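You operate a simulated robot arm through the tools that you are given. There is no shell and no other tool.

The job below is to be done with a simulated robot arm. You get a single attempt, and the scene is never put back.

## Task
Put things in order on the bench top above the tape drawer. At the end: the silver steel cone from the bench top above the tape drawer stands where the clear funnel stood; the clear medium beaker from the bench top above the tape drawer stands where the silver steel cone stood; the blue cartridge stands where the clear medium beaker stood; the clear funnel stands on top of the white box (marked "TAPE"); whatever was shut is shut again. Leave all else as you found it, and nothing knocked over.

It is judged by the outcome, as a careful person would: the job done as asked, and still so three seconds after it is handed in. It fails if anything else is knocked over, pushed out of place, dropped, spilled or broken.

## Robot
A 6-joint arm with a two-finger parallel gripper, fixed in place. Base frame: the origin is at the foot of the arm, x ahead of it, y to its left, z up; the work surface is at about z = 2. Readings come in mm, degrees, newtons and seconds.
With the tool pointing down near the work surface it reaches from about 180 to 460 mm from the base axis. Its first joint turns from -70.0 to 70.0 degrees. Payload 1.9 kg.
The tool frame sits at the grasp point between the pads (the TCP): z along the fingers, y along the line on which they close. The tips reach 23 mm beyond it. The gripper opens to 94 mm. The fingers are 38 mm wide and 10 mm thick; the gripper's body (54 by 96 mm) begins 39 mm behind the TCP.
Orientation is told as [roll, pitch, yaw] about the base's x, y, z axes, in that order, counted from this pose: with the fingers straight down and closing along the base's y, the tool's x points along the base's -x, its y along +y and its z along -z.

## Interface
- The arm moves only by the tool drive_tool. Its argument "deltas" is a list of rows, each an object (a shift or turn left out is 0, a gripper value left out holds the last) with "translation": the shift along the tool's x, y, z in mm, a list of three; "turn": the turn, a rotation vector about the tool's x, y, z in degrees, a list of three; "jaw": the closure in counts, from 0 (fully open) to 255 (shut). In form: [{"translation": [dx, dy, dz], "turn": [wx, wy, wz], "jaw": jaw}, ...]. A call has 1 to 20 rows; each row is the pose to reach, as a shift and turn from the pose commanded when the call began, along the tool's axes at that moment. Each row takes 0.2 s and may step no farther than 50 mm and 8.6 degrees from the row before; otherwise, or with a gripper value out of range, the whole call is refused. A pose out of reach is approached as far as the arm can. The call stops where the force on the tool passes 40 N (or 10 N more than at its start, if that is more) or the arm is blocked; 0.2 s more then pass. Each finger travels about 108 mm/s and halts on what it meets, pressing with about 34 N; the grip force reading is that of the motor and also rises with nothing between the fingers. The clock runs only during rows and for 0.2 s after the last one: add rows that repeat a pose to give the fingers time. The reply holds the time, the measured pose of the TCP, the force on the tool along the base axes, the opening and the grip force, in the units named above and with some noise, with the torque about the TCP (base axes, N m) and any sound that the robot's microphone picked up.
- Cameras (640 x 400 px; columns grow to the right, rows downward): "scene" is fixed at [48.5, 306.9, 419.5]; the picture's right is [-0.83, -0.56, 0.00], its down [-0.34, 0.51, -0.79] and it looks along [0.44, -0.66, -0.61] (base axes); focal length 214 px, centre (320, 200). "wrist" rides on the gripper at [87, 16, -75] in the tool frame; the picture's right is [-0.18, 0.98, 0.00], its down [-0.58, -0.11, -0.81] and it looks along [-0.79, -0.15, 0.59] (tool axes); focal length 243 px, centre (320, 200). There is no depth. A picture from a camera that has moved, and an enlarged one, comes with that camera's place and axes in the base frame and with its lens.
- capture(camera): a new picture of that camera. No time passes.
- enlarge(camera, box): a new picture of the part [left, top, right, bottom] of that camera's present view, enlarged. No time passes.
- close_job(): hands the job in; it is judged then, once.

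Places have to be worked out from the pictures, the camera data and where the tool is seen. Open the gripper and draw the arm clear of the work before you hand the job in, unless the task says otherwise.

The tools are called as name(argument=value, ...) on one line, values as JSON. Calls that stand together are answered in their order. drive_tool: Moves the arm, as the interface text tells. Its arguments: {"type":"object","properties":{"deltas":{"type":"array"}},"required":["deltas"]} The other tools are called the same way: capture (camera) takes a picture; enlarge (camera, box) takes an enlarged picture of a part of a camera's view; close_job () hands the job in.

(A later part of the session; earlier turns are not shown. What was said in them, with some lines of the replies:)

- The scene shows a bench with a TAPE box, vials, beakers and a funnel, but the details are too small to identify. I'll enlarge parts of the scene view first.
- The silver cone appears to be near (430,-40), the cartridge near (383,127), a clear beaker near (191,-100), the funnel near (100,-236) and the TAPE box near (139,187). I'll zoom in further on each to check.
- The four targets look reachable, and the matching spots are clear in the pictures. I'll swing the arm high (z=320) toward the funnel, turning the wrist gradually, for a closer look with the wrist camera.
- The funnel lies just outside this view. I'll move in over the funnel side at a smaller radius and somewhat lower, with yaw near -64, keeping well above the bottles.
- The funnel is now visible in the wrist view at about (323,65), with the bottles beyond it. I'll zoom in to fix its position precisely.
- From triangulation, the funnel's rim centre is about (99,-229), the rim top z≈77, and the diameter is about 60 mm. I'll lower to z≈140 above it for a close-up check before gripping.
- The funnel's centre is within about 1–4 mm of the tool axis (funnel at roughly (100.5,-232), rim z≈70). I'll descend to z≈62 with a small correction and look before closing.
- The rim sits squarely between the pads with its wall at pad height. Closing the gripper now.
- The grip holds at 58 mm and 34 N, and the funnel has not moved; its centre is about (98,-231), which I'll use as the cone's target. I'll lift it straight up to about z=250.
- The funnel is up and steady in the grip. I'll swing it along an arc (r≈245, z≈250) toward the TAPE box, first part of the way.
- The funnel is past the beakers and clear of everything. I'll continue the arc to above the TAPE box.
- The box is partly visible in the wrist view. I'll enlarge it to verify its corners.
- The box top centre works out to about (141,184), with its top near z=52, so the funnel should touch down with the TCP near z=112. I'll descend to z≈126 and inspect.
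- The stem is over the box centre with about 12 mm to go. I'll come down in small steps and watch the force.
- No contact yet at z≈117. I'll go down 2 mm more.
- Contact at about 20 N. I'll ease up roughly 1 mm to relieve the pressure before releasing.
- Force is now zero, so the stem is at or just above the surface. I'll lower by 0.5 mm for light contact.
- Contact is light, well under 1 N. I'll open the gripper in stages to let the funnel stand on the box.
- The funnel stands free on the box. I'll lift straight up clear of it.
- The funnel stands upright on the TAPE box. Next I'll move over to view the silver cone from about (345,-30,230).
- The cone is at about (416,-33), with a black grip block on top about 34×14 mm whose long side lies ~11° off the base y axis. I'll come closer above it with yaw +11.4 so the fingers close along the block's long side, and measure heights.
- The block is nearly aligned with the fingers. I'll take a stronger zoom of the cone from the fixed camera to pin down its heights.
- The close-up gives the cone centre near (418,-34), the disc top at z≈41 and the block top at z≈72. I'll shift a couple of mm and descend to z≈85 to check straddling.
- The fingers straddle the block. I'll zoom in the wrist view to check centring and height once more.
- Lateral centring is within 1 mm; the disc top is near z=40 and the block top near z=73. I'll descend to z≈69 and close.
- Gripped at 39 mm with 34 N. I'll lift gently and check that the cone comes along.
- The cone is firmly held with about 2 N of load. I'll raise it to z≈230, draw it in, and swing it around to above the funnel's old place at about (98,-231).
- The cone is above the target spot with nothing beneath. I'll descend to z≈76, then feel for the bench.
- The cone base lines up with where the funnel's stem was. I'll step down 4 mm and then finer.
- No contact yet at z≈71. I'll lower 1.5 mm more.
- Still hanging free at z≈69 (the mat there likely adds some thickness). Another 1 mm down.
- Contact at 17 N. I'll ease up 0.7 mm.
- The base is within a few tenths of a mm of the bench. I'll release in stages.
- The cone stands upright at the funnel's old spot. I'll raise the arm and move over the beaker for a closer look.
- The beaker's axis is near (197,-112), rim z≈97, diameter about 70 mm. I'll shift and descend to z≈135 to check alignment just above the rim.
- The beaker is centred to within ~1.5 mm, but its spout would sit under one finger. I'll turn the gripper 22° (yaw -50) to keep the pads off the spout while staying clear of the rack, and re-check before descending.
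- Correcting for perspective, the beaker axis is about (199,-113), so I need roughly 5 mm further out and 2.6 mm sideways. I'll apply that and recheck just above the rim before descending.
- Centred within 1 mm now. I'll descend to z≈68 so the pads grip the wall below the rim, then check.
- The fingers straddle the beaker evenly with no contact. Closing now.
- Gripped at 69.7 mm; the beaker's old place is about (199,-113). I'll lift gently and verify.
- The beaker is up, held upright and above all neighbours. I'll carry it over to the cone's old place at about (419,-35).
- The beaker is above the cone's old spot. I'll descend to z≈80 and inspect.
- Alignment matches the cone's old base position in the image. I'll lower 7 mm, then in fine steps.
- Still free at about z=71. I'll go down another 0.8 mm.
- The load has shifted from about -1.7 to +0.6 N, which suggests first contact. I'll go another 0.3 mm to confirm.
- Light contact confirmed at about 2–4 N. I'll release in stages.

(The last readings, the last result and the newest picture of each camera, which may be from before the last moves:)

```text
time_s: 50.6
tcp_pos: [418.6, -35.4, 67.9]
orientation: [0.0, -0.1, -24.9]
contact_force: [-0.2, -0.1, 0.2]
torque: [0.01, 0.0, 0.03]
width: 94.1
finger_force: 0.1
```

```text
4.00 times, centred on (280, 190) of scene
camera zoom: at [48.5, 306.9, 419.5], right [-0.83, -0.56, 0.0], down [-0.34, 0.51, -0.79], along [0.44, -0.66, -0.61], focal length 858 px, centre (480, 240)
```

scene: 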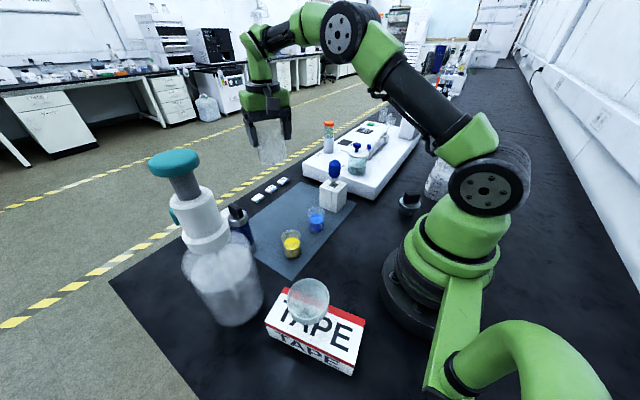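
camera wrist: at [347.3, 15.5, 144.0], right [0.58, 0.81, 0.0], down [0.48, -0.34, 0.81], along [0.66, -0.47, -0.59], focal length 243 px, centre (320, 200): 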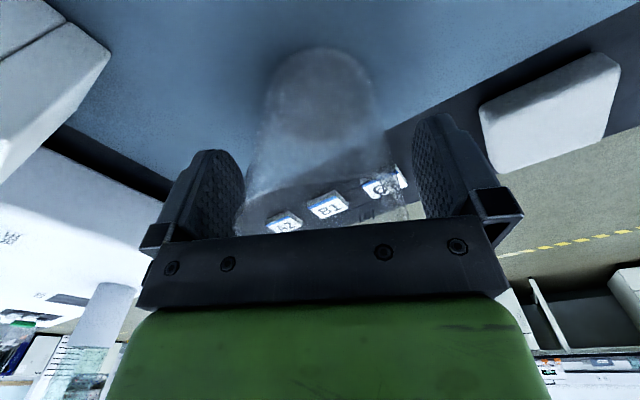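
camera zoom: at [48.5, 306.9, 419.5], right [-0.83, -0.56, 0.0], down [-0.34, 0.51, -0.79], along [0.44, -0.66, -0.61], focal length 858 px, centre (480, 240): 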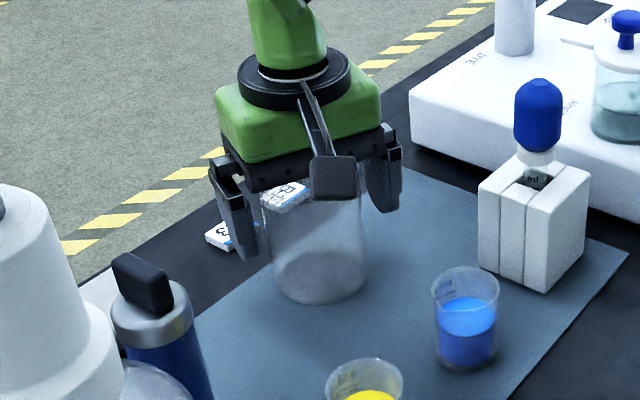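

The beaker stands upright on the cone's old spot. I'll rise straight up clear of it and move to a viewing pose for the blue cartridge, keeping away from the pump bottle.

drive_tool(deltas=[{"translation": [0, 0, -15]}, {"translation": [0, 0, -50]}, {"translation": [0, 0, -95]}, {"translation": [0, 0, -140]}, {"translation": [0, 0, -180]}, {"translation": [26.2, 16.6, -186], "turn": [0, 0, -8.2]}, {"translation": [52.4, 33.2, -186], "turn": [0, 0, -16.4]}, {"translation": [78.5, 49.7, -186], "turn": [0, 0, -24.6]}, {"translation": [104.7, 66.3, -186], "turn": [0, 0, -32.8]}, {"translation": [130.9, 82.9, -186], "turn": [0, 0, -41]}, {"translation": [130.9, 82.9, -186], "turn": [0, 0, -41]}])

capture(camera="wrist")

enlarge(camera="wrist", box=[220, 20, 420, 180])

capture(camera="scene")

```text
time_s: 53.0
tcp_pos: [334.4, 95.4, 255.6]
orientation: [0.1, -0.1, 16.3]
contact_force: [-0.3, 0.0, 1.1]
torque: [0.04, 0.0, 0.02]
width: 93.9
finger_force: 0.1
```

```text
taken
camera wrist: at [247.1, 86.8, 329.8], right [-0.1, 1.0, 0.0], down [0.59, 0.06, 0.81], along [0.8, 0.08, -0.59], focal length 243 px, centre (320, 200)
```

wrist: 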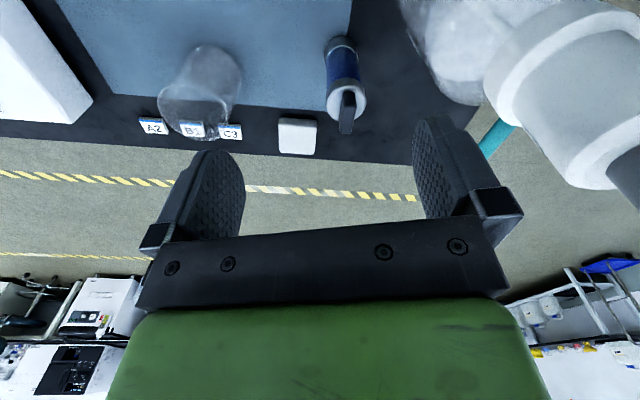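

```text
2.50 times, centred on (320, 100) of wrist
camera zoom: at [247.1, 86.8, 329.8], right [-0.1, 1.0, 0.0], down [0.59, 0.06, 0.81], along [0.8, 0.08, -0.59], focal length 606 px, centre (320, 450)
```

zoom: 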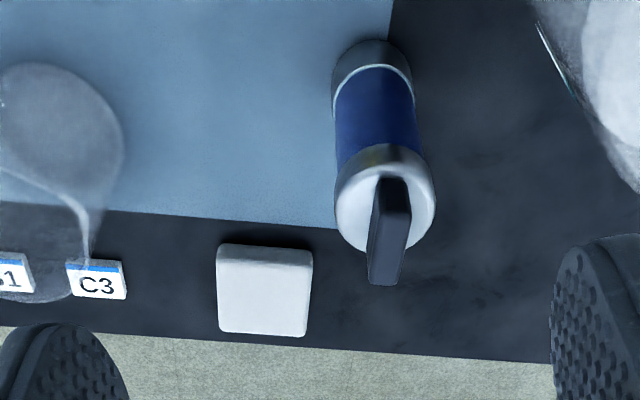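

```text
taken
```

scene: 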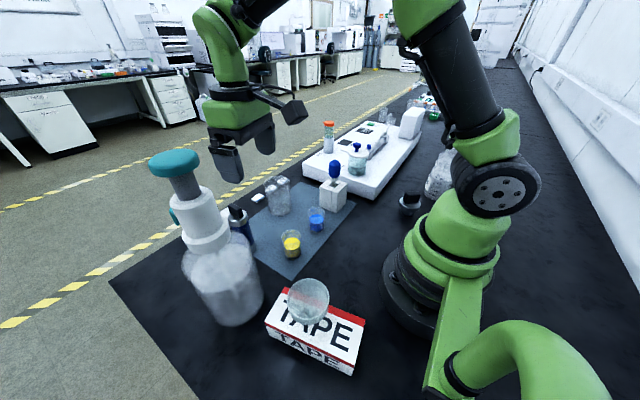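

The cartridge and its grip block are clearly visible. I'll zoom in on it to get the block's orientation, and on the pump bottle for clearance.

enlarge(camera="wrist", box=[315, 30, 375, 140])

enlarge(camera="wrist", box=[400, 0, 640, 190])

enlarge(camera="scene", box=[215, 190, 275, 260])

```text
3.64 times, centred on (345, 85) of wrist
camera zoom: at [247.1, 86.8, 329.8], right [-0.1, 1.0, 0.0], down [0.59, 0.06, 0.81], along [0.8, 0.08, -0.59], focal length 882 px, centre (229, 618)
```

zoom: 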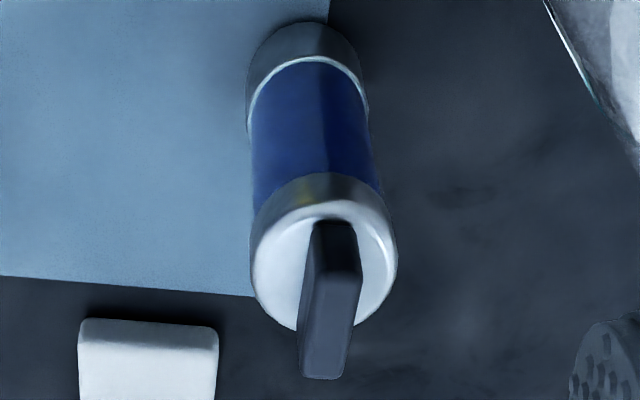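

```text
2.11 times, centred on (520, 95) of wrist
camera zoom: at [247.1, 86.8, 329.8], right [-0.1, 1.0, 0.0], down [0.59, 0.06, 0.81], along [0.8, 0.08, -0.59], focal length 511 px, centre (-101, 421)
```

zoom: 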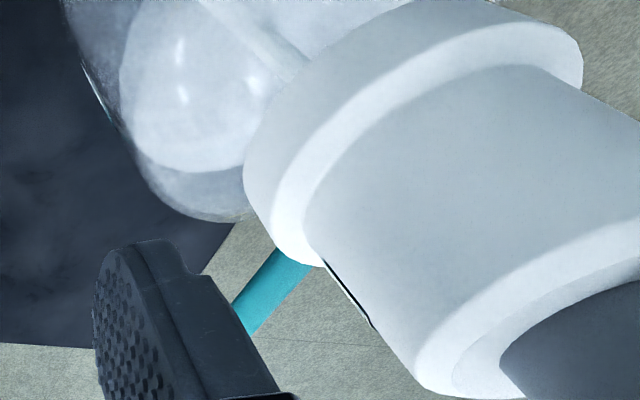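

```text
5.71 times, centred on (245, 225) of scene
camera zoom: at [48.5, 306.9, 419.5], right [-0.83, -0.56, 0.0], down [-0.34, 0.51, -0.79], along [0.44, -0.66, -0.61], focal length 1226 px, centre (749, 57)
```

zoom: 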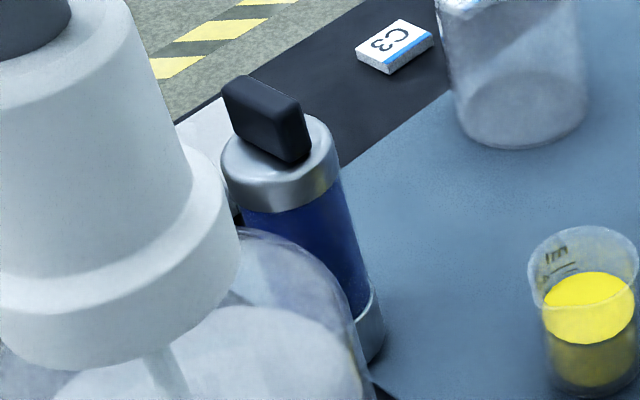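

The cartridge stands at about (381,127), cap top z≈112, block top z≈139, with the block's long side nearly along base x. I'll approach above it with yaw ≈5 so the fingers close across the block's thin side, and look closer.

drive_tool(deltas=[{"translation": [-18, 5.9, 15], "turn": [0, 0, 3.7]}, {"translation": [-36, 11.7, 30], "turn": [0, 0, 7.5]}, {"translation": [-54.1, 17.6, 50], "turn": [0, 0, 11.2]}, {"translation": [-54.1, 17.6, 50], "turn": [0, 0, 11.2]}])

capture(camera="wrist")

enlarge(camera="wrist", box=[260, 40, 380, 160])

capture(camera="scene")

```text
time_s: 54.0
tcp_pos: [382.5, 126.2, 207.0]
orientation: [0.0, -0.1, 4.7]
contact_force: [0.3, 0.6, 0.0]
torque: [0.0, 0.01, 0.01]
width: 94.2
finger_force: 0.1
```

```text
taken
camera wrist: at [294.4, 134.9, 279.4], right [0.1, 0.99, 0.0], down [0.59, -0.06, 0.81], along [0.8, -0.08, -0.59], focal length 243 px, centre (320, 200)
```

wrist: 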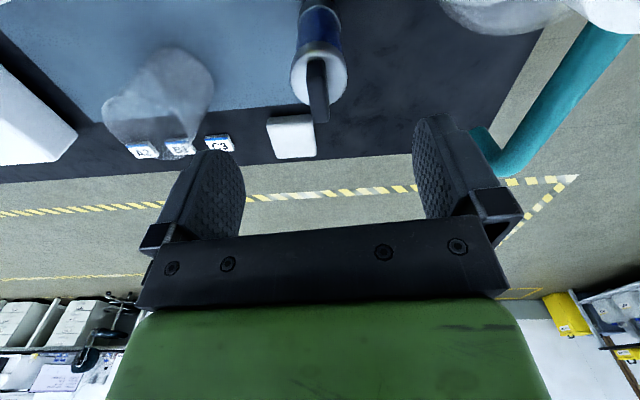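

```text
3.33 times, centred on (320, 100) of wrist
camera zoom: at [294.4, 134.9, 279.4], right [0.1, 0.99, 0.0], down [0.59, -0.06, 0.81], along [0.8, -0.08, -0.59], focal length 809 px, centre (320, 533)
```

zoom: 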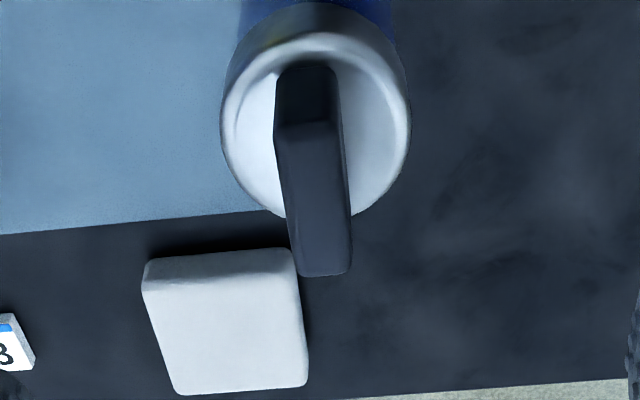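

```text
taken
```

scene: 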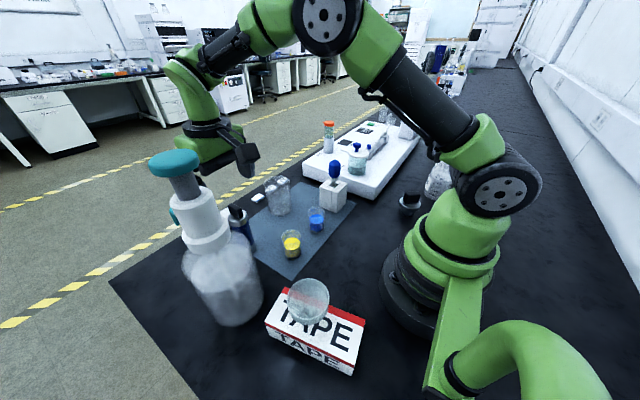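

A teal nozzle from the pump bottle reaches toward this side, so I need to know its distance from the gripper. I'll zoom in on it from both cameras.

enlarge(camera="wrist", box=[420, 0, 640, 220])

enlarge(camera="scene", box=[140, 130, 270, 250])

```text
1.82 times, centred on (530, 110) of wrist
camera zoom: at [294.4, 134.9, 279.4], right [0.1, 0.99, 0.0], down [0.59, -0.06, 0.81], along [0.8, -0.08, -0.59], focal length 441 px, centre (-62, 364)
```

zoom: 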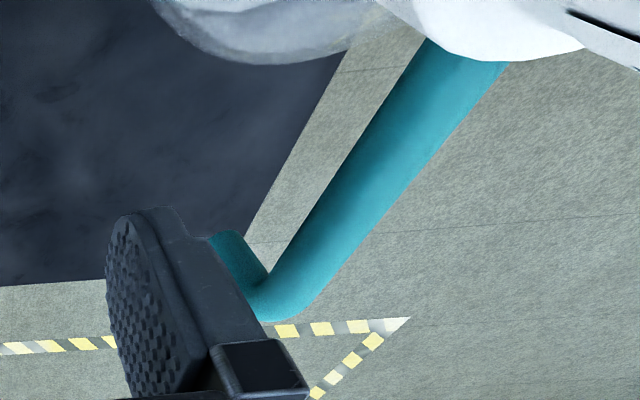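

```text
3.33 times, centred on (205, 190) of scene
camera zoom: at [48.5, 306.9, 419.5], right [-0.83, -0.56, 0.0], down [-0.34, 0.51, -0.79], along [0.44, -0.66, -0.61], focal length 715 px, centre (703, 233)
```

zoom: 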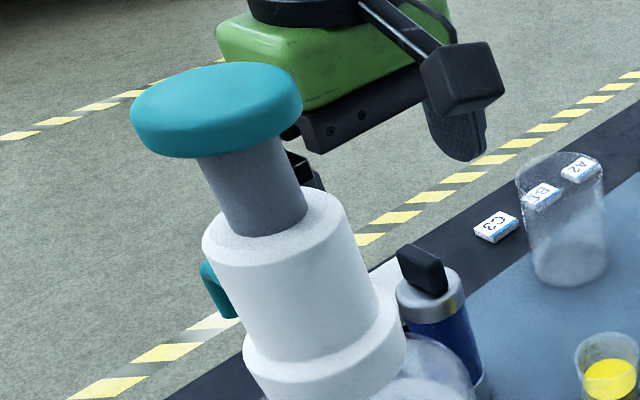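

The nozzle ends near (392,223,190), over 30 mm from the gripper, so there is room if I stay put in y. The cartridge is centred; I'll narrow the fingers, trim the yaw by 2°, and descend to z≈165 for a check.

drive_tool(deltas=[{"translation": [1.2, -0.2, 0], "turn": [0, 0, 2], "jaw": 90}, {"translation": [1.2, -0.2, 20], "turn": [0, 0, 2], "jaw": 90}, {"translation": [1.2, -0.2, 41], "turn": [0, 0, 2], "jaw": 90}, {"translation": [1.2, -0.2, 41], "turn": [0, 0, 2], "jaw": 90}])

enlarge(camera="wrist", box=[240, 60, 400, 200])

enlarge(camera="scene", box=[170, 150, 290, 260])

```text
time_s: 55.0
tcp_pos: [381.0, 127.7, 164.6]
orientation: [0.0, -0.1, 2.7]
contact_force: [1.2, -0.5, 0.0]
torque: [-0.01, -0.01, 0.01]
width: 60.5
finger_force: 0.0
```

```text
2.86 times, centred on (320, 130) of wrist
camera zoom: at [294.1, 138.7, 238.5], right [0.14, 0.99, 0.0], down [0.58, -0.08, 0.81], along [0.8, -0.11, -0.59], focal length 693 px, centre (320, 400)
```

zoom: 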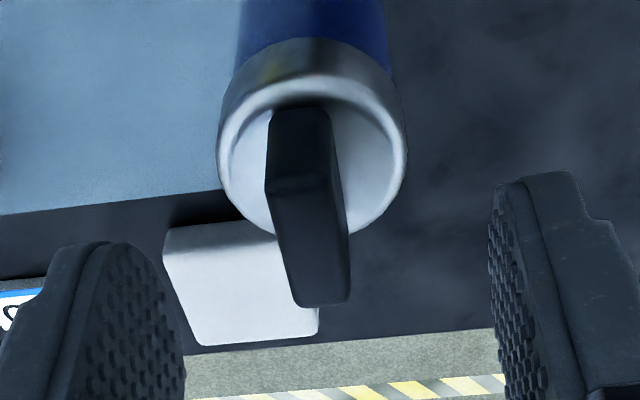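

```text
3.64 times, centred on (230, 205) of scene
camera zoom: at [48.5, 306.9, 419.5], right [-0.83, -0.56, 0.0], down [-0.34, 0.51, -0.79], along [0.44, -0.66, -0.61], focal length 780 px, centre (647, 182)
```

zoom: 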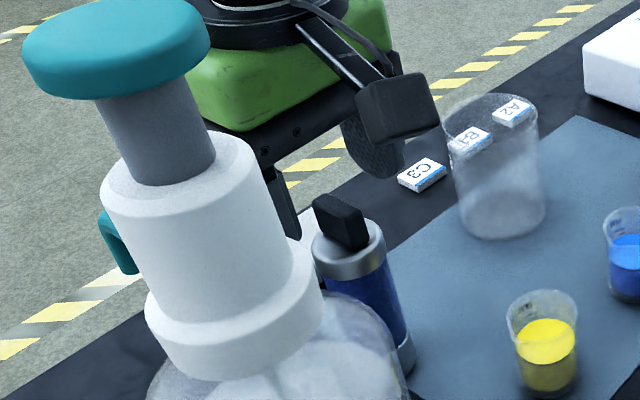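

The block's long side is nearly exactly along base x, and its centre is about 1.5 mm toward -y. I'll correct that, rotate 2.8° more, and go down to z≈139.

drive_tool(deltas=[{"translation": [0, -1.5, 5], "turn": [0, 0, 2.8]}, {"translation": [0, -1.5, 15], "turn": [0, 0, 2.8]}, {"translation": [0, -1.5, 25], "turn": [0, 0, 2.8]}, {"translation": [0, -1.5, 25], "turn": [0, 0, 2.8]}])

enlarge(camera="wrist", box=[220, 80, 420, 230])

enlarge(camera="scene", box=[190, 160, 290, 260])

```text
time_s: 56.0
tcp_pos: [380.4, 124.1, 140.9]
orientation: [0.0, -0.1, 0.0]
contact_force: [-0.4, -0.2, 0.7]
torque: [0.03, -0.03, 0.01]
width: 60.6
finger_force: 0.1
```

```text
2.67 times, centred on (320, 155) of wrist
camera zoom: at [294.5, 140.8, 213.5], right [0.18, 0.98, 0.0], down [0.58, -0.11, 0.81], along [0.79, -0.15, -0.59], focal length 647 px, centre (320, 320)
```

zoom: 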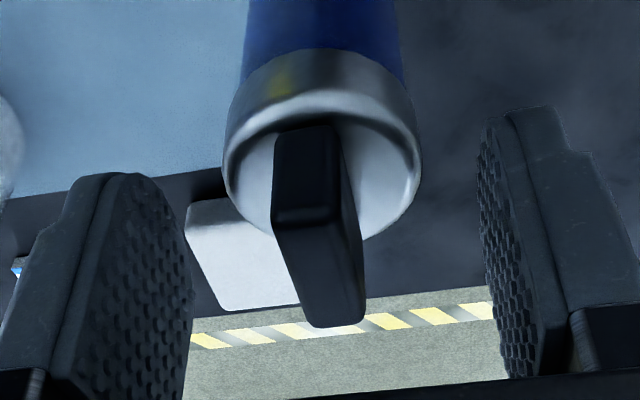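

```text
4.00 times, centred on (240, 210) of scene
camera zoom: at [48.5, 306.9, 419.5], right [-0.83, -0.56, 0.0], down [-0.34, 0.51, -0.79], along [0.44, -0.66, -0.61], focal length 858 px, centre (640, 160)
```

zoom: 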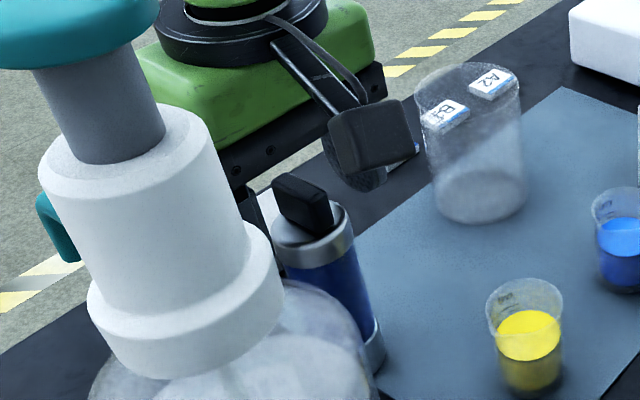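

The block is centred and square to the pads, tips about 6 mm above the cap. Closing the gripper.

drive_tool(deltas=[{"jaw": 130}, {"jaw": 170}, {"jaw": 255}, {"jaw": 255}, {"jaw": 255}])

capture(camera="wrist")

enlarge(camera="scene", box=[190, 160, 290, 260])

```text
time_s: 57.2
tcp_pos: [380.9, 124.2, 140.7]
orientation: [0.0, -0.1, 0.0]
contact_force: [0.1, 0.3, 0.2]
torque: [0.03, -0.04, 0.02]
width: 39.2
finger_force: 34.3
```

```text
taken
camera wrist: at [294.5, 140.9, 213.6], right [0.18, 0.98, 0.0], down [0.58, -0.11, 0.81], along [0.79, -0.15, -0.59], focal length 243 px, centre (320, 200)
```

wrist: 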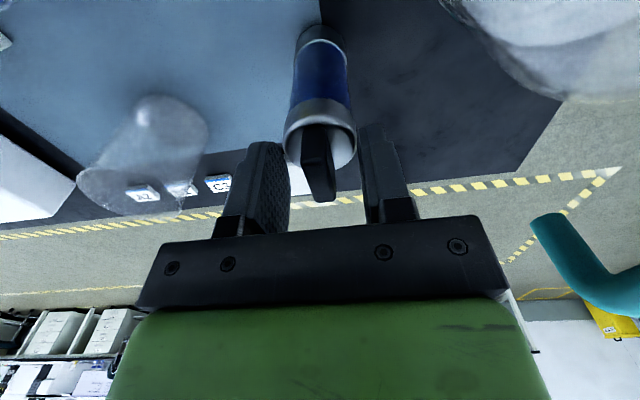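

```text
4.00 times, centred on (240, 210) of scene
camera zoom: at [48.5, 306.9, 419.5], right [-0.83, -0.56, 0.0], down [-0.34, 0.51, -0.79], along [0.44, -0.66, -0.61], focal length 858 px, centre (640, 160)
```

zoom: 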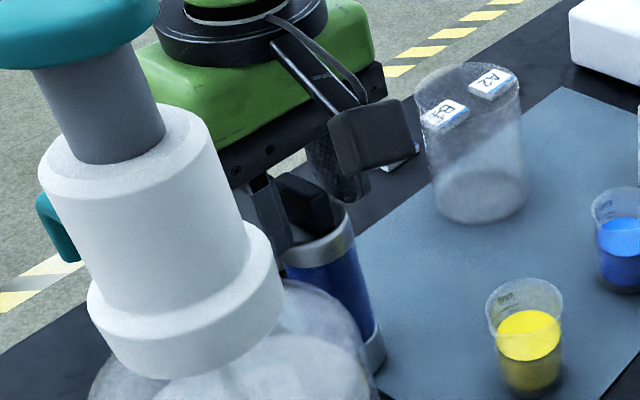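

The fingers stopped at 39 mm although the block looks only about 14 mm thick this way, so they may be pressing on something other than the block. I'll look closely before lifting.

enlarge(camera="wrist", box=[240, 90, 410, 240])

enlarge(camera="scene", box=[215, 185, 265, 235])

```text
2.67 times, centred on (325, 165) of wrist
camera zoom: at [294.5, 140.9, 213.6], right [0.18, 0.98, 0.0], down [0.58, -0.11, 0.81], along [0.79, -0.15, -0.59], focal length 647 px, centre (307, 293)
```

zoom: 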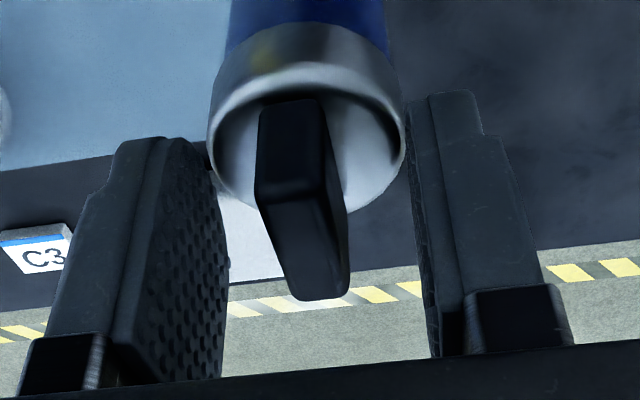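

```text
8.00 times, centred on (240, 210) of scene
camera zoom: at [48.5, 306.9, 419.5], right [-0.83, -0.56, 0.0], down [-0.34, 0.51, -0.79], along [0.44, -0.66, -0.61], focal length 1716 px, centre (960, 120)
```

zoom: 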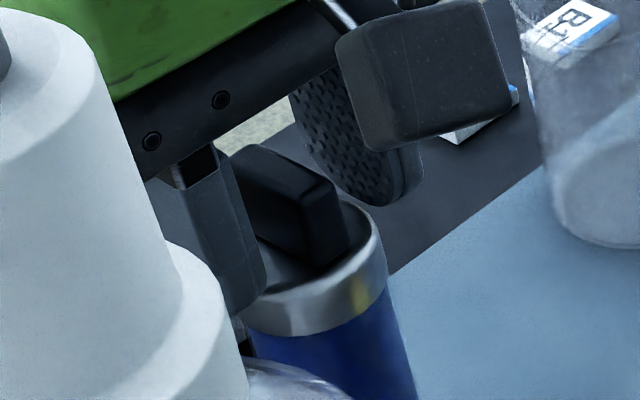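

By my geometry the pad tips sit about 6 mm above the cap, so this hold isn't well understood. I'd rather have a surer one: open slightly, go 18 mm lower so the pads overlap both the 39 mm cap and the block, and close again.

drive_tool(deltas=[{"jaw": 120}, {"jaw": 92}, {"jaw": 92}, {"translation": [0, 0, 6], "jaw": 92}, {"translation": [0, 0, 12], "jaw": 92}, {"translation": [0, 0, 18], "jaw": 92}, {"translation": [0, 0, 18], "jaw": 92}])

capture(camera="wrist")

enlarge(camera="scene", box=[190, 160, 290, 260])

```text
time_s: 58.8
tcp_pos: [381.5, 124.5, 121.5]
orientation: [0.0, -0.1, 0.1]
contact_force: [0.8, 0.4, 0.1]
torque: [-0.01, 0.0, -0.04]
width: 60.0
finger_force: 0.1
```

```text
taken
camera wrist: at [295.1, 141.0, 195.4], right [0.18, 0.98, 0.0], down [0.58, -0.11, 0.81], along [0.79, -0.15, -0.59], focal length 243 px, centre (320, 200)
```

wrist: 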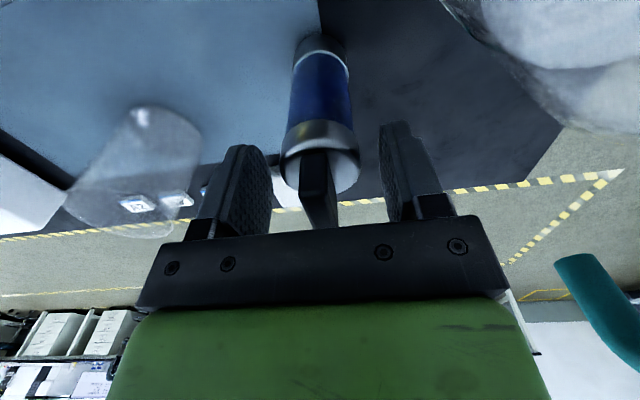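

```text
4.00 times, centred on (240, 210) of scene
camera zoom: at [48.5, 306.9, 419.5], right [-0.83, -0.56, 0.0], down [-0.34, 0.51, -0.79], along [0.44, -0.66, -0.61], focal length 858 px, centre (640, 160)
```

zoom: 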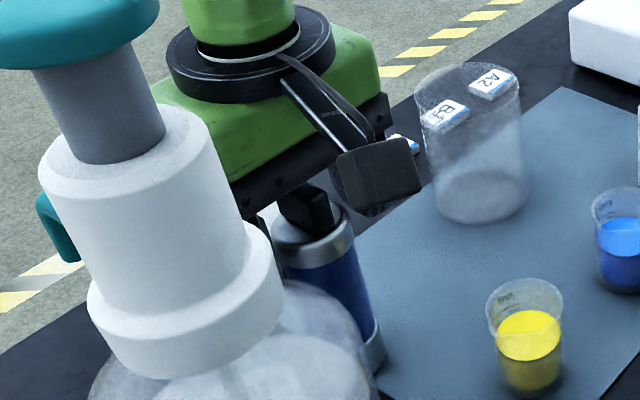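

The fingers now straddle the cap, centred, with room under the gripper body. Closing.

drive_tool(deltas=[{"jaw": 115}, {"jaw": 135}, {"jaw": 255}, {"jaw": 255}, {"jaw": 255}])

enlarge(camera="wrist", box=[220, 20, 420, 240])

enlarge(camera="scene", box=[190, 160, 290, 260])

```text
time_s: 60.0
tcp_pos: [380.1, 124.9, 122.0]
orientation: [-0.1, -0.1, 0.0]
contact_force: [0.4, 0.1, -1.2]
torque: [0.08, -0.08, -0.01]
width: 39.5
finger_force: 33.7
```

```text
1.82 times, centred on (320, 130) of wrist
camera zoom: at [295.1, 141.1, 195.5], right [0.18, 0.98, 0.0], down [0.58, -0.11, 0.81], along [0.79, -0.15, -0.59], focal length 441 px, centre (320, 327)
```

zoom: 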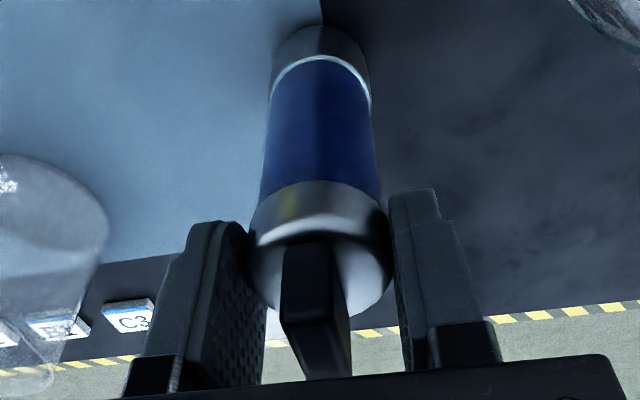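

```text
4.00 times, centred on (240, 210) of scene
camera zoom: at [48.5, 306.9, 419.5], right [-0.83, -0.56, 0.0], down [-0.34, 0.51, -0.79], along [0.44, -0.66, -0.61], focal length 858 px, centre (640, 160)
```

zoom: 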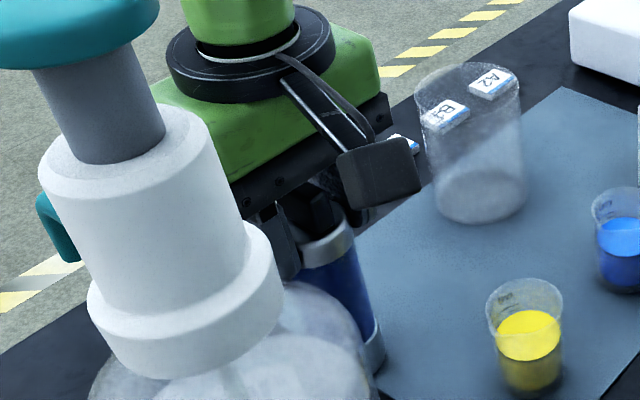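

A firm 39.5 mm grip on the cap. I'll lift gently and check that the cartridge follows and stays upright.

drive_tool(deltas=[{"translation": [0, 0, -3]}, {"translation": [0, 0, -8]}, {"translation": [0, 0, -15]}, {"translation": [0, 0, -15]}])

capture(camera="wrist")

enlarge(camera="scene", box=[190, 160, 290, 260])

```text
time_s: 61.0
tcp_pos: [380.4, 124.4, 137.1]
orientation: [-0.1, -0.1, 0.1]
contact_force: [-0.6, 0.2, -2.1]
torque: [0.01, -0.02, 0.02]
width: 39.3
finger_force: 33.7
```

```text
taken
camera wrist: at [294.8, 141.1, 210.7], right [0.18, 0.98, 0.0], down [0.58, -0.11, 0.81], along [0.79, -0.15, -0.59], focal length 243 px, centre (320, 200)
```

wrist: 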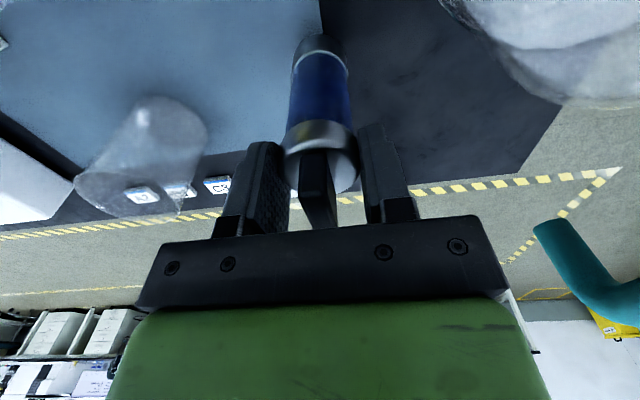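

```text
4.00 times, centred on (240, 210) of scene
camera zoom: at [48.5, 306.9, 419.5], right [-0.83, -0.56, 0.0], down [-0.34, 0.51, -0.79], along [0.44, -0.66, -0.61], focal length 858 px, centre (640, 160)
```

zoom: 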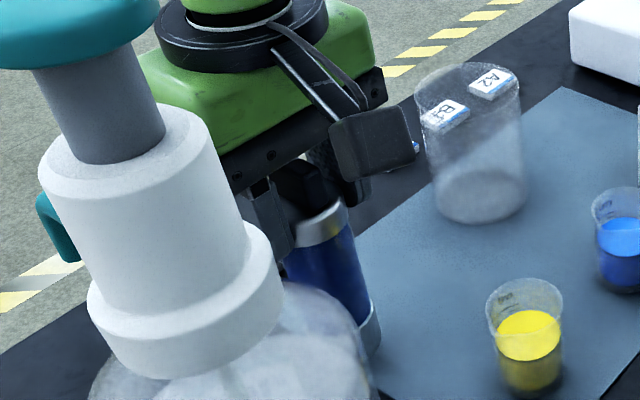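

The cartridge is held upright. I'll raise it to z≈242 and carry it on an inward arc to above the beaker's old place at about (199,-113).

drive_tool(deltas=[{"translation": [0, 0, -40]}, {"translation": [0, 0, -80]}, {"translation": [0, 0, -105]}, {"translation": [38.7, -16.4, -105], "turn": [0, 0, 4]}, {"translation": [77.7, -34.4, -105], "turn": [0, 0, 9]}, {"translation": [110.7, -58.4, -105], "turn": [0, 0, 14]}, {"translation": [130.7, -90.4, -105], "turn": [0, 0, 20]}, {"translation": [134.7, -126.4, -105], "turn": [0, 0, 26]}, {"translation": [142.7, -161.4, -105], "turn": [0, 0, 32]}, {"translation": [156.7, -194.4, -105], "turn": [0, 0, 38]}, {"translation": [173.7, -221.4, -105], "turn": [0, 0, 44]}, {"translation": [181.4, -238.6, -105], "turn": [0, 0, 48]}, {"translation": [181.4, -238.6, -105], "turn": [0, 0, 48]}])

capture(camera="wrist")

capture(camera="scene")

```text
time_s: 63.8
tcp_pos: [199.1, -114.4, 241.6]
orientation: [0.0, 0.1, -48.1]
contact_force: [0.2, 0.9, -3.1]
torque: [0.0, 0.01, 0.04]
width: 39.3
finger_force: 34.1
```

```text
taken
camera wrist: at [153.6, -38.9, 315.1], right [0.85, 0.52, 0.0], down [0.31, -0.51, 0.81], along [0.42, -0.69, -0.59], focal length 243 px, centre (320, 200)
```

wrist: 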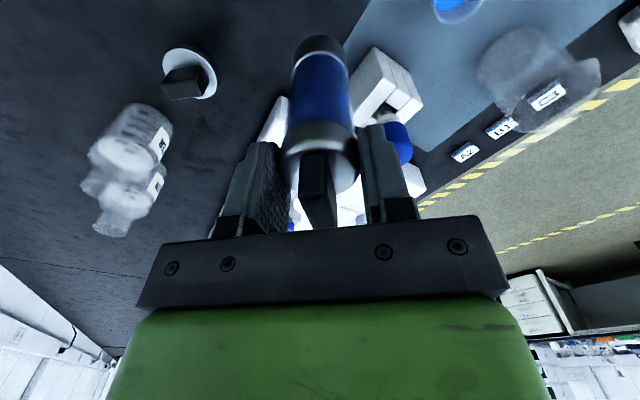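

```text
taken
```

scene: 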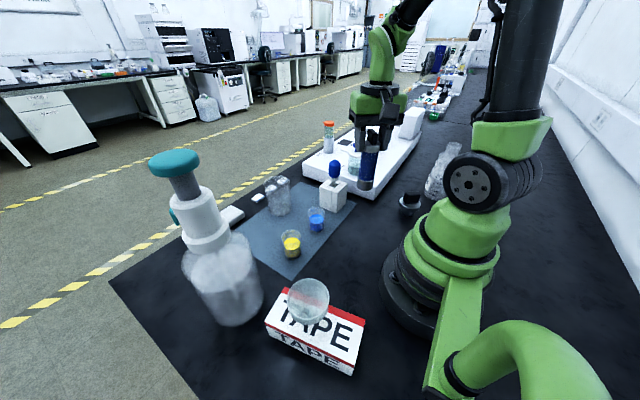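

The cartridge hangs upright over the target. I'll descend to z≈130 and inspect.

drive_tool(deltas=[{"translation": [0, 0, 35]}, {"translation": [0, 0, 70]}, {"translation": [0, 0, 95]}, {"translation": [0, 0, 111]}, {"translation": [0, 0, 111]}])

capture(camera="wrist")

enlarge(camera="scene", box=[320, 140, 420, 240])

```text
time_s: 65.0
tcp_pos: [199.4, -113.8, 131.3]
orientation: [0.1, -0.1, -48.0]
contact_force: [0.1, -0.3, -2.1]
torque: [0.01, 0.04, 0.0]
width: 39.2
finger_force: 34.4
```

```text
taken
camera wrist: at [153.7, -38.6, 204.1], right [0.85, 0.52, 0.0], down [0.31, -0.51, 0.81], along [0.42, -0.69, -0.59], focal length 243 px, centre (320, 200)
```

wrist: 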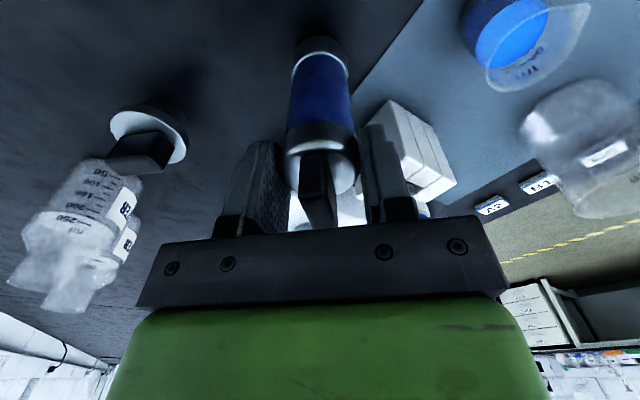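

```text
4.00 times, centred on (370, 190) of scene
camera zoom: at [48.5, 306.9, 419.5], right [-0.83, -0.56, 0.0], down [-0.34, 0.51, -0.79], along [0.44, -0.66, -0.61], focal length 858 px, centre (120, 240)
```

zoom: 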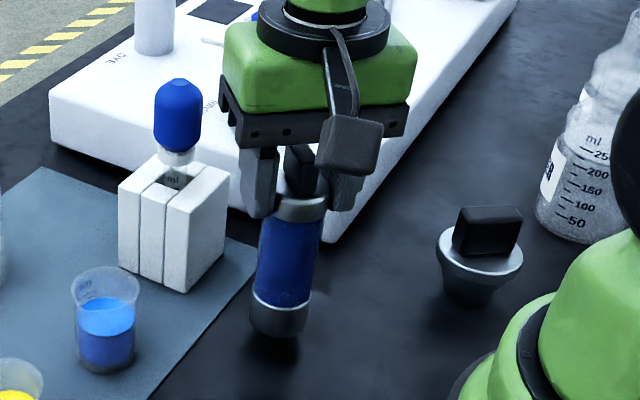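

The base lines up with the beaker's old footprint. I'll lower 6 mm and then in small steps.

drive_tool(deltas=[{"translation": [0, 0, 3]}, {"translation": [0, 0, 6]}, {"translation": [0, 0, 7]}, {"translation": [0, 0, 7]}])

```text
time_s: 66.0
tcp_pos: [200.3, -114.5, 124.3]
orientation: [0.0, 0.0, -48.1]
contact_force: [0.3, 0.9, -3.1]
torque: [0.02, -0.02, -0.01]
width: 39.3
finger_force: 33.9
```

drive_tool(deltas=[{"translation": [0, 0, 0.7]}, {"translation": [0, 0, 1.3]}, {"translation": [0, 0, 1.3]}])

```text
time_s: 66.8
tcp_pos: [198.9, -113.6, 122.7]
orientation: [0.0, 0.0, -48.0]
contact_force: [0.3, -0.3, -2.0]
torque: [-0.02, -0.01, -0.03]
width: 39.2
finger_force: 34.0
```

Still free at z≈122.5. Another 1 mm.

drive_tool(deltas=[{"translation": [0, 0, 0.5]}, {"translation": [0, 0, 1.0]}, {"translation": [0, 0, 1.0]}])

```text
time_s: 67.6
tcp_pos: [199.0, -114.5, 121.0]
orientation: [0.0, -0.1, -47.9]
contact_force: [-0.8, 0.3, -2.3]
torque: [0.02, 0.01, -0.04]
width: 39.0
finger_force: 34.2
```

drive_tool(deltas=[{"translation": [0, 0, 0.4]}, {"translation": [0, 0, 0.8]}, {"translation": [0, 0, 0.8]}])

```text
time_s: 68.4
tcp_pos: [199.3, -113.5, 120.6]
orientation: [0.1, 0.1, -48.0]
contact_force: [-0.8, 0.4, -2.8]
torque: [-0.04, -0.02, -0.01]
width: 39.2
finger_force: 33.6
```

Still hanging free. Another 0.8 mm.

drive_tool(deltas=[{"translation": [0, 0, 0.4]}, {"translation": [0, 0, 0.8]}, {"translation": [0, 0, 0.8]}])

```text
time_s: 69.2
tcp_pos: [199.9, -113.8, 120.9]
orientation: [0.1, -0.1, -48.1]
contact_force: [-2.1, 1.9, 15.1]
torque: [-0.05, 0.29, -0.03]
width: 39.4
finger_force: 33.8
```

Contact at 15 N. I'll ease up 0.5 mm.

drive_tool(deltas=[{"translation": [0, 0, -0.3]}, {"translation": [0, 0, -0.5]}, {"translation": [0, 0, -0.5]}])

```text
time_s: 70.0
tcp_pos: [199.1, -114.4, 120.4]
orientation: [0.1, 0.0, -48.0]
contact_force: [-0.3, 0.2, -0.9]
torque: [0.0, -0.02, 0.0]
width: 39.1
finger_force: 33.9
```

The load is nearly neutral (-0.9 N versus -2.5 N hanging), so the base rests lightly on the bench. Releasing in stages.

drive_tool(deltas=[{"jaw": 140}, {"jaw": 120}, {"jaw": 95}, {"jaw": 80}, {"jaw": 80}])

capture(camera="wrist")

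enlarge(camera="scene", box=[320, 140, 420, 240])

```text
time_s: 71.2
tcp_pos: [199.1, -113.2, 121.1]
orientation: [0.2, 0.1, -47.9]
contact_force: [0.1, -0.6, 1.0]
torque: [0.0, -0.01, -0.05]
width: 64.7
finger_force: 0.0
```

```text
taken
camera wrist: at [154.0, -38.5, 194.1], right [0.85, 0.52, 0.0], down [0.31, -0.51, 0.81], along [0.42, -0.69, -0.59], focal length 243 px, centre (320, 200)
```

wrist: 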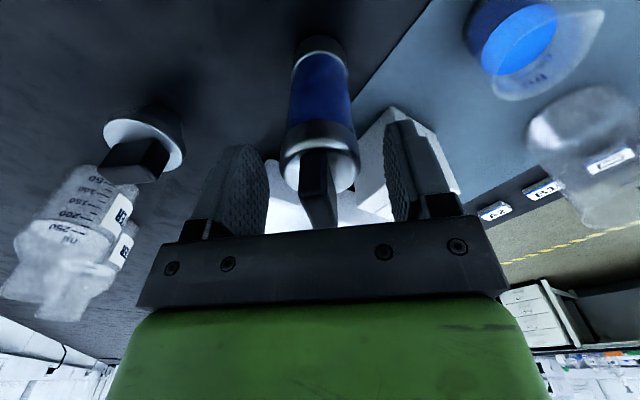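

```text
4.00 times, centred on (370, 190) of scene
camera zoom: at [48.5, 306.9, 419.5], right [-0.83, -0.56, 0.0], down [-0.34, 0.51, -0.79], along [0.44, -0.66, -0.61], focal length 858 px, centre (120, 240)
```

zoom: 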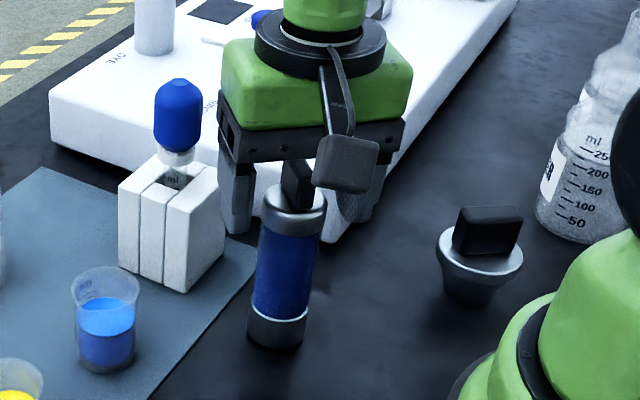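

The cartridge stands upright on the spot. I'll lift straight up well clear of it.

drive_tool(deltas=[{"translation": [0, 0, -12]}, {"translation": [0, 0, -35]}, {"translation": [0, 0, -75]}, {"translation": [0, 0, -120]}, {"translation": [0, 0, -165], "jaw": 0}, {"translation": [0, 0, -190], "jaw": 0}, {"translation": [0, 0, -190], "jaw": 0}])

capture(camera="wrist")

capture(camera="scene")

enlarge(camera="scene", box=[320, 140, 440, 240])

enlarge(camera="scene", box=[200, 140, 340, 260])

enlarge(camera="scene", box=[240, 250, 400, 390])

```text
time_s: 72.8
tcp_pos: [199.9, -113.7, 311.2]
orientation: [0.1, -0.1, -48.0]
contact_force: [-0.2, 1.0, 0.1]
torque: [0.02, -0.04, -0.02]
width: 93.8
finger_force: 0.0
```

```text
taken
camera wrist: at [154.1, -38.6, 384.7], right [0.85, 0.52, 0.0], down [0.31, -0.51, 0.81], along [0.42, -0.69, -0.59], focal length 243 px, centre (320, 200)
```

wrist: 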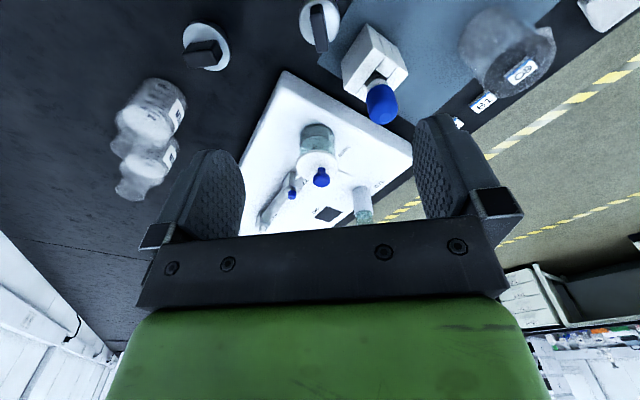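

```text
taken
```

scene: 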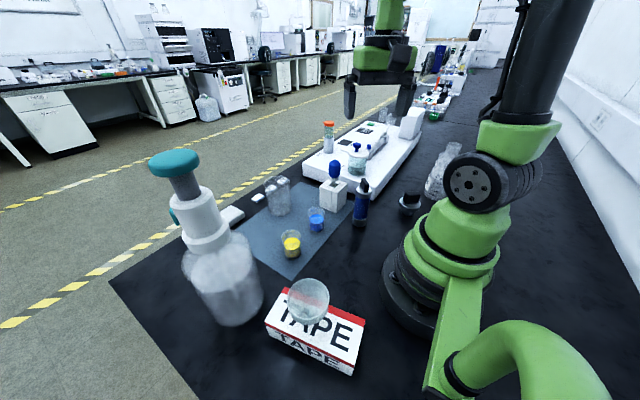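

```text
4.00 times, centred on (380, 190) of scene
camera zoom: at [48.5, 306.9, 419.5], right [-0.83, -0.56, 0.0], down [-0.34, 0.51, -0.79], along [0.44, -0.66, -0.61], focal length 858 px, centre (80, 240)
```

zoom: 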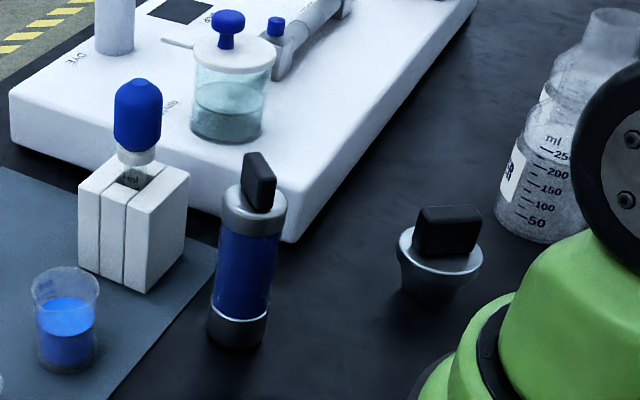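

```text
3.33 times, centred on (270, 200) of scene
camera zoom: at [48.5, 306.9, 419.5], right [-0.83, -0.56, 0.0], down [-0.34, 0.51, -0.79], along [0.44, -0.66, -0.61], focal length 715 px, centre (487, 200)
```

zoom: 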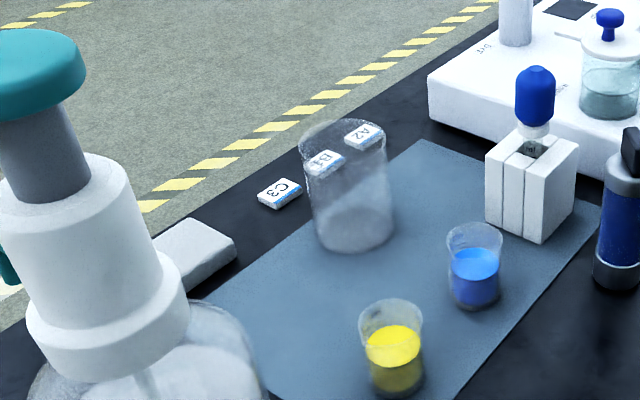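

```text
2.86 times, centred on (320, 320) of scene
camera zoom: at [48.5, 306.9, 419.5], right [-0.83, -0.56, 0.0], down [-0.34, 0.51, -0.79], along [0.44, -0.66, -0.61], focal length 613 px, centre (320, -143)
```

zoom: 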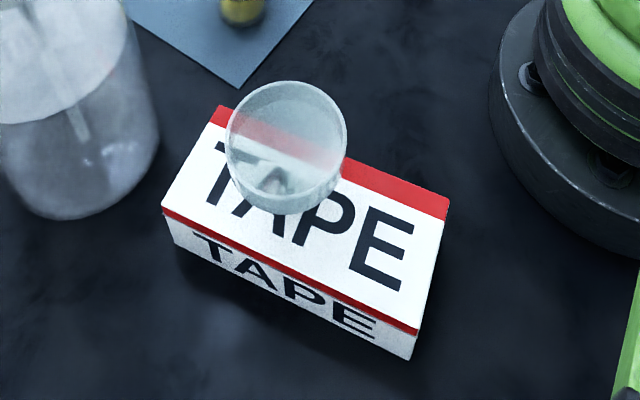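

All four items stand upright where intended, and the TAPE box and neighbours are unmoved. I'll return the arm to its starting pose, high and clear with the gripper open.

drive_tool(deltas=[{"translation": [-13.3, 10.1, -1.5], "turn": [0, 0, -8]}, {"translation": [-26.7, 20.2, -3], "turn": [0, 0, -16]}, {"translation": [-40, 30.3, -4.5], "turn": [0, 0, -24]}, {"translation": [-53.3, 40.3, -6], "turn": [0, 0, -32]}, {"translation": [-66.7, 50.4, -7.5], "turn": [0, 0, -40]}, {"translation": [-80, 60.5, -9], "turn": [0, 0, -48]}, {"translation": [-80, 60.5, -9], "turn": [0, 0, -48]}, {"translation": [-80, 60.5, -9], "turn": [0, 0, -48]}, {"translation": [-80, 60.5, -9], "turn": [0, 0, -48]}])

capture(camera="scene")

enlarge(camera="scene", box=[240, 140, 440, 330])

capture(camera="wrist")

```text
time_s: 74.8
tcp_pos: [297.0, -132.9, 319.5]
orientation: [0.0, -0.1, 0.1]
contact_force: [-0.6, -0.2, -0.3]
torque: [0.0, 0.0, 0.03]
width: 94.2
finger_force: 0.1
```

```text
taken
```

scene: 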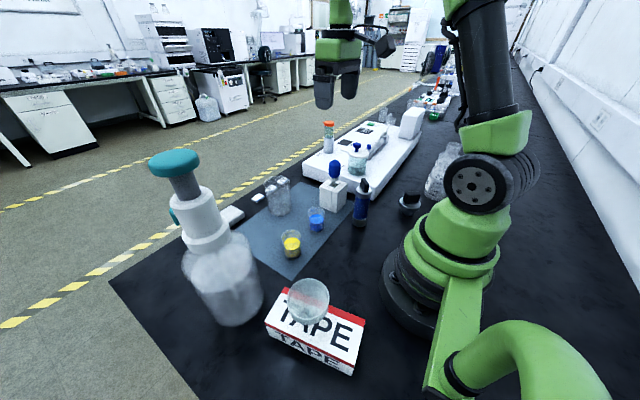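

```text
2.11 times, centred on (340, 235) of scene
camera zoom: at [48.5, 306.9, 419.5], right [-0.83, -0.56, 0.0], down [-0.34, 0.51, -0.79], along [0.44, -0.66, -0.61], focal length 452 px, centre (278, 126)
```

zoom: 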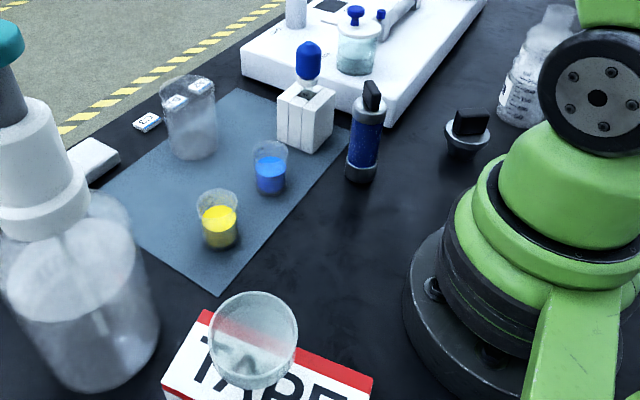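

```text
taken
camera wrist: at [211.1, -116.0, 393.1], right [0.18, 0.98, 0.0], down [0.58, -0.11, 0.81], along [0.79, -0.15, -0.59], focal length 243 px, centre (320, 200)
```

wrist: 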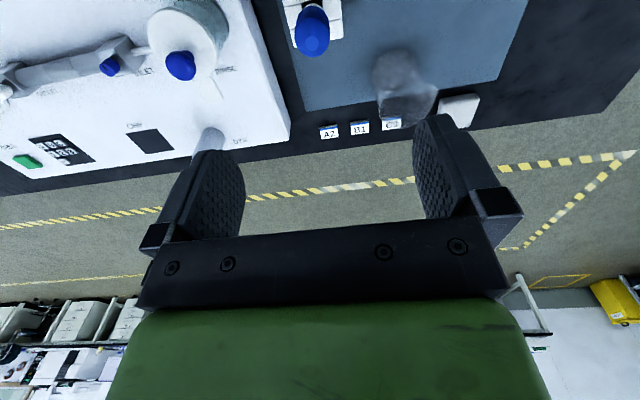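

The funnel is on the TAPE box, the cone on the funnel's spot, the beaker on the cone's spot and the cartridge on the beaker's spot. Everything is upright, nothing else has shifted, nothing was opened, and the arm is clear with the gripper open, so I'm handing the job in.

close_job()

```text
The job is handed in.
```

I've moved all four items, and they were standing upright in the last pictures before I handed the job in:

- **Clear funnel:** on top of the white "TAPE" box, about centred.
- **Silver steel cone:** where the funnel stood.
- **Clear medium beaker:** where the cone stood.
- **Blue cartridge:** where the beaker stood.

I judged the old positions from the camera pictures and from where the gripper closed. I expect each item to be within a few millimetres of its mark. The cone, beaker and cartridge may be turned differently from how they started, since no direction was asked for.

I used the beaker within the arm's reach. The others I could see were about a metre away, and I took those to belong to another station.

In the pictures nothing else was moved or knocked over. I opened nothing, so nothing needed shutting again. The gripper is open and the arm is back at its starting pose, clear of the work.
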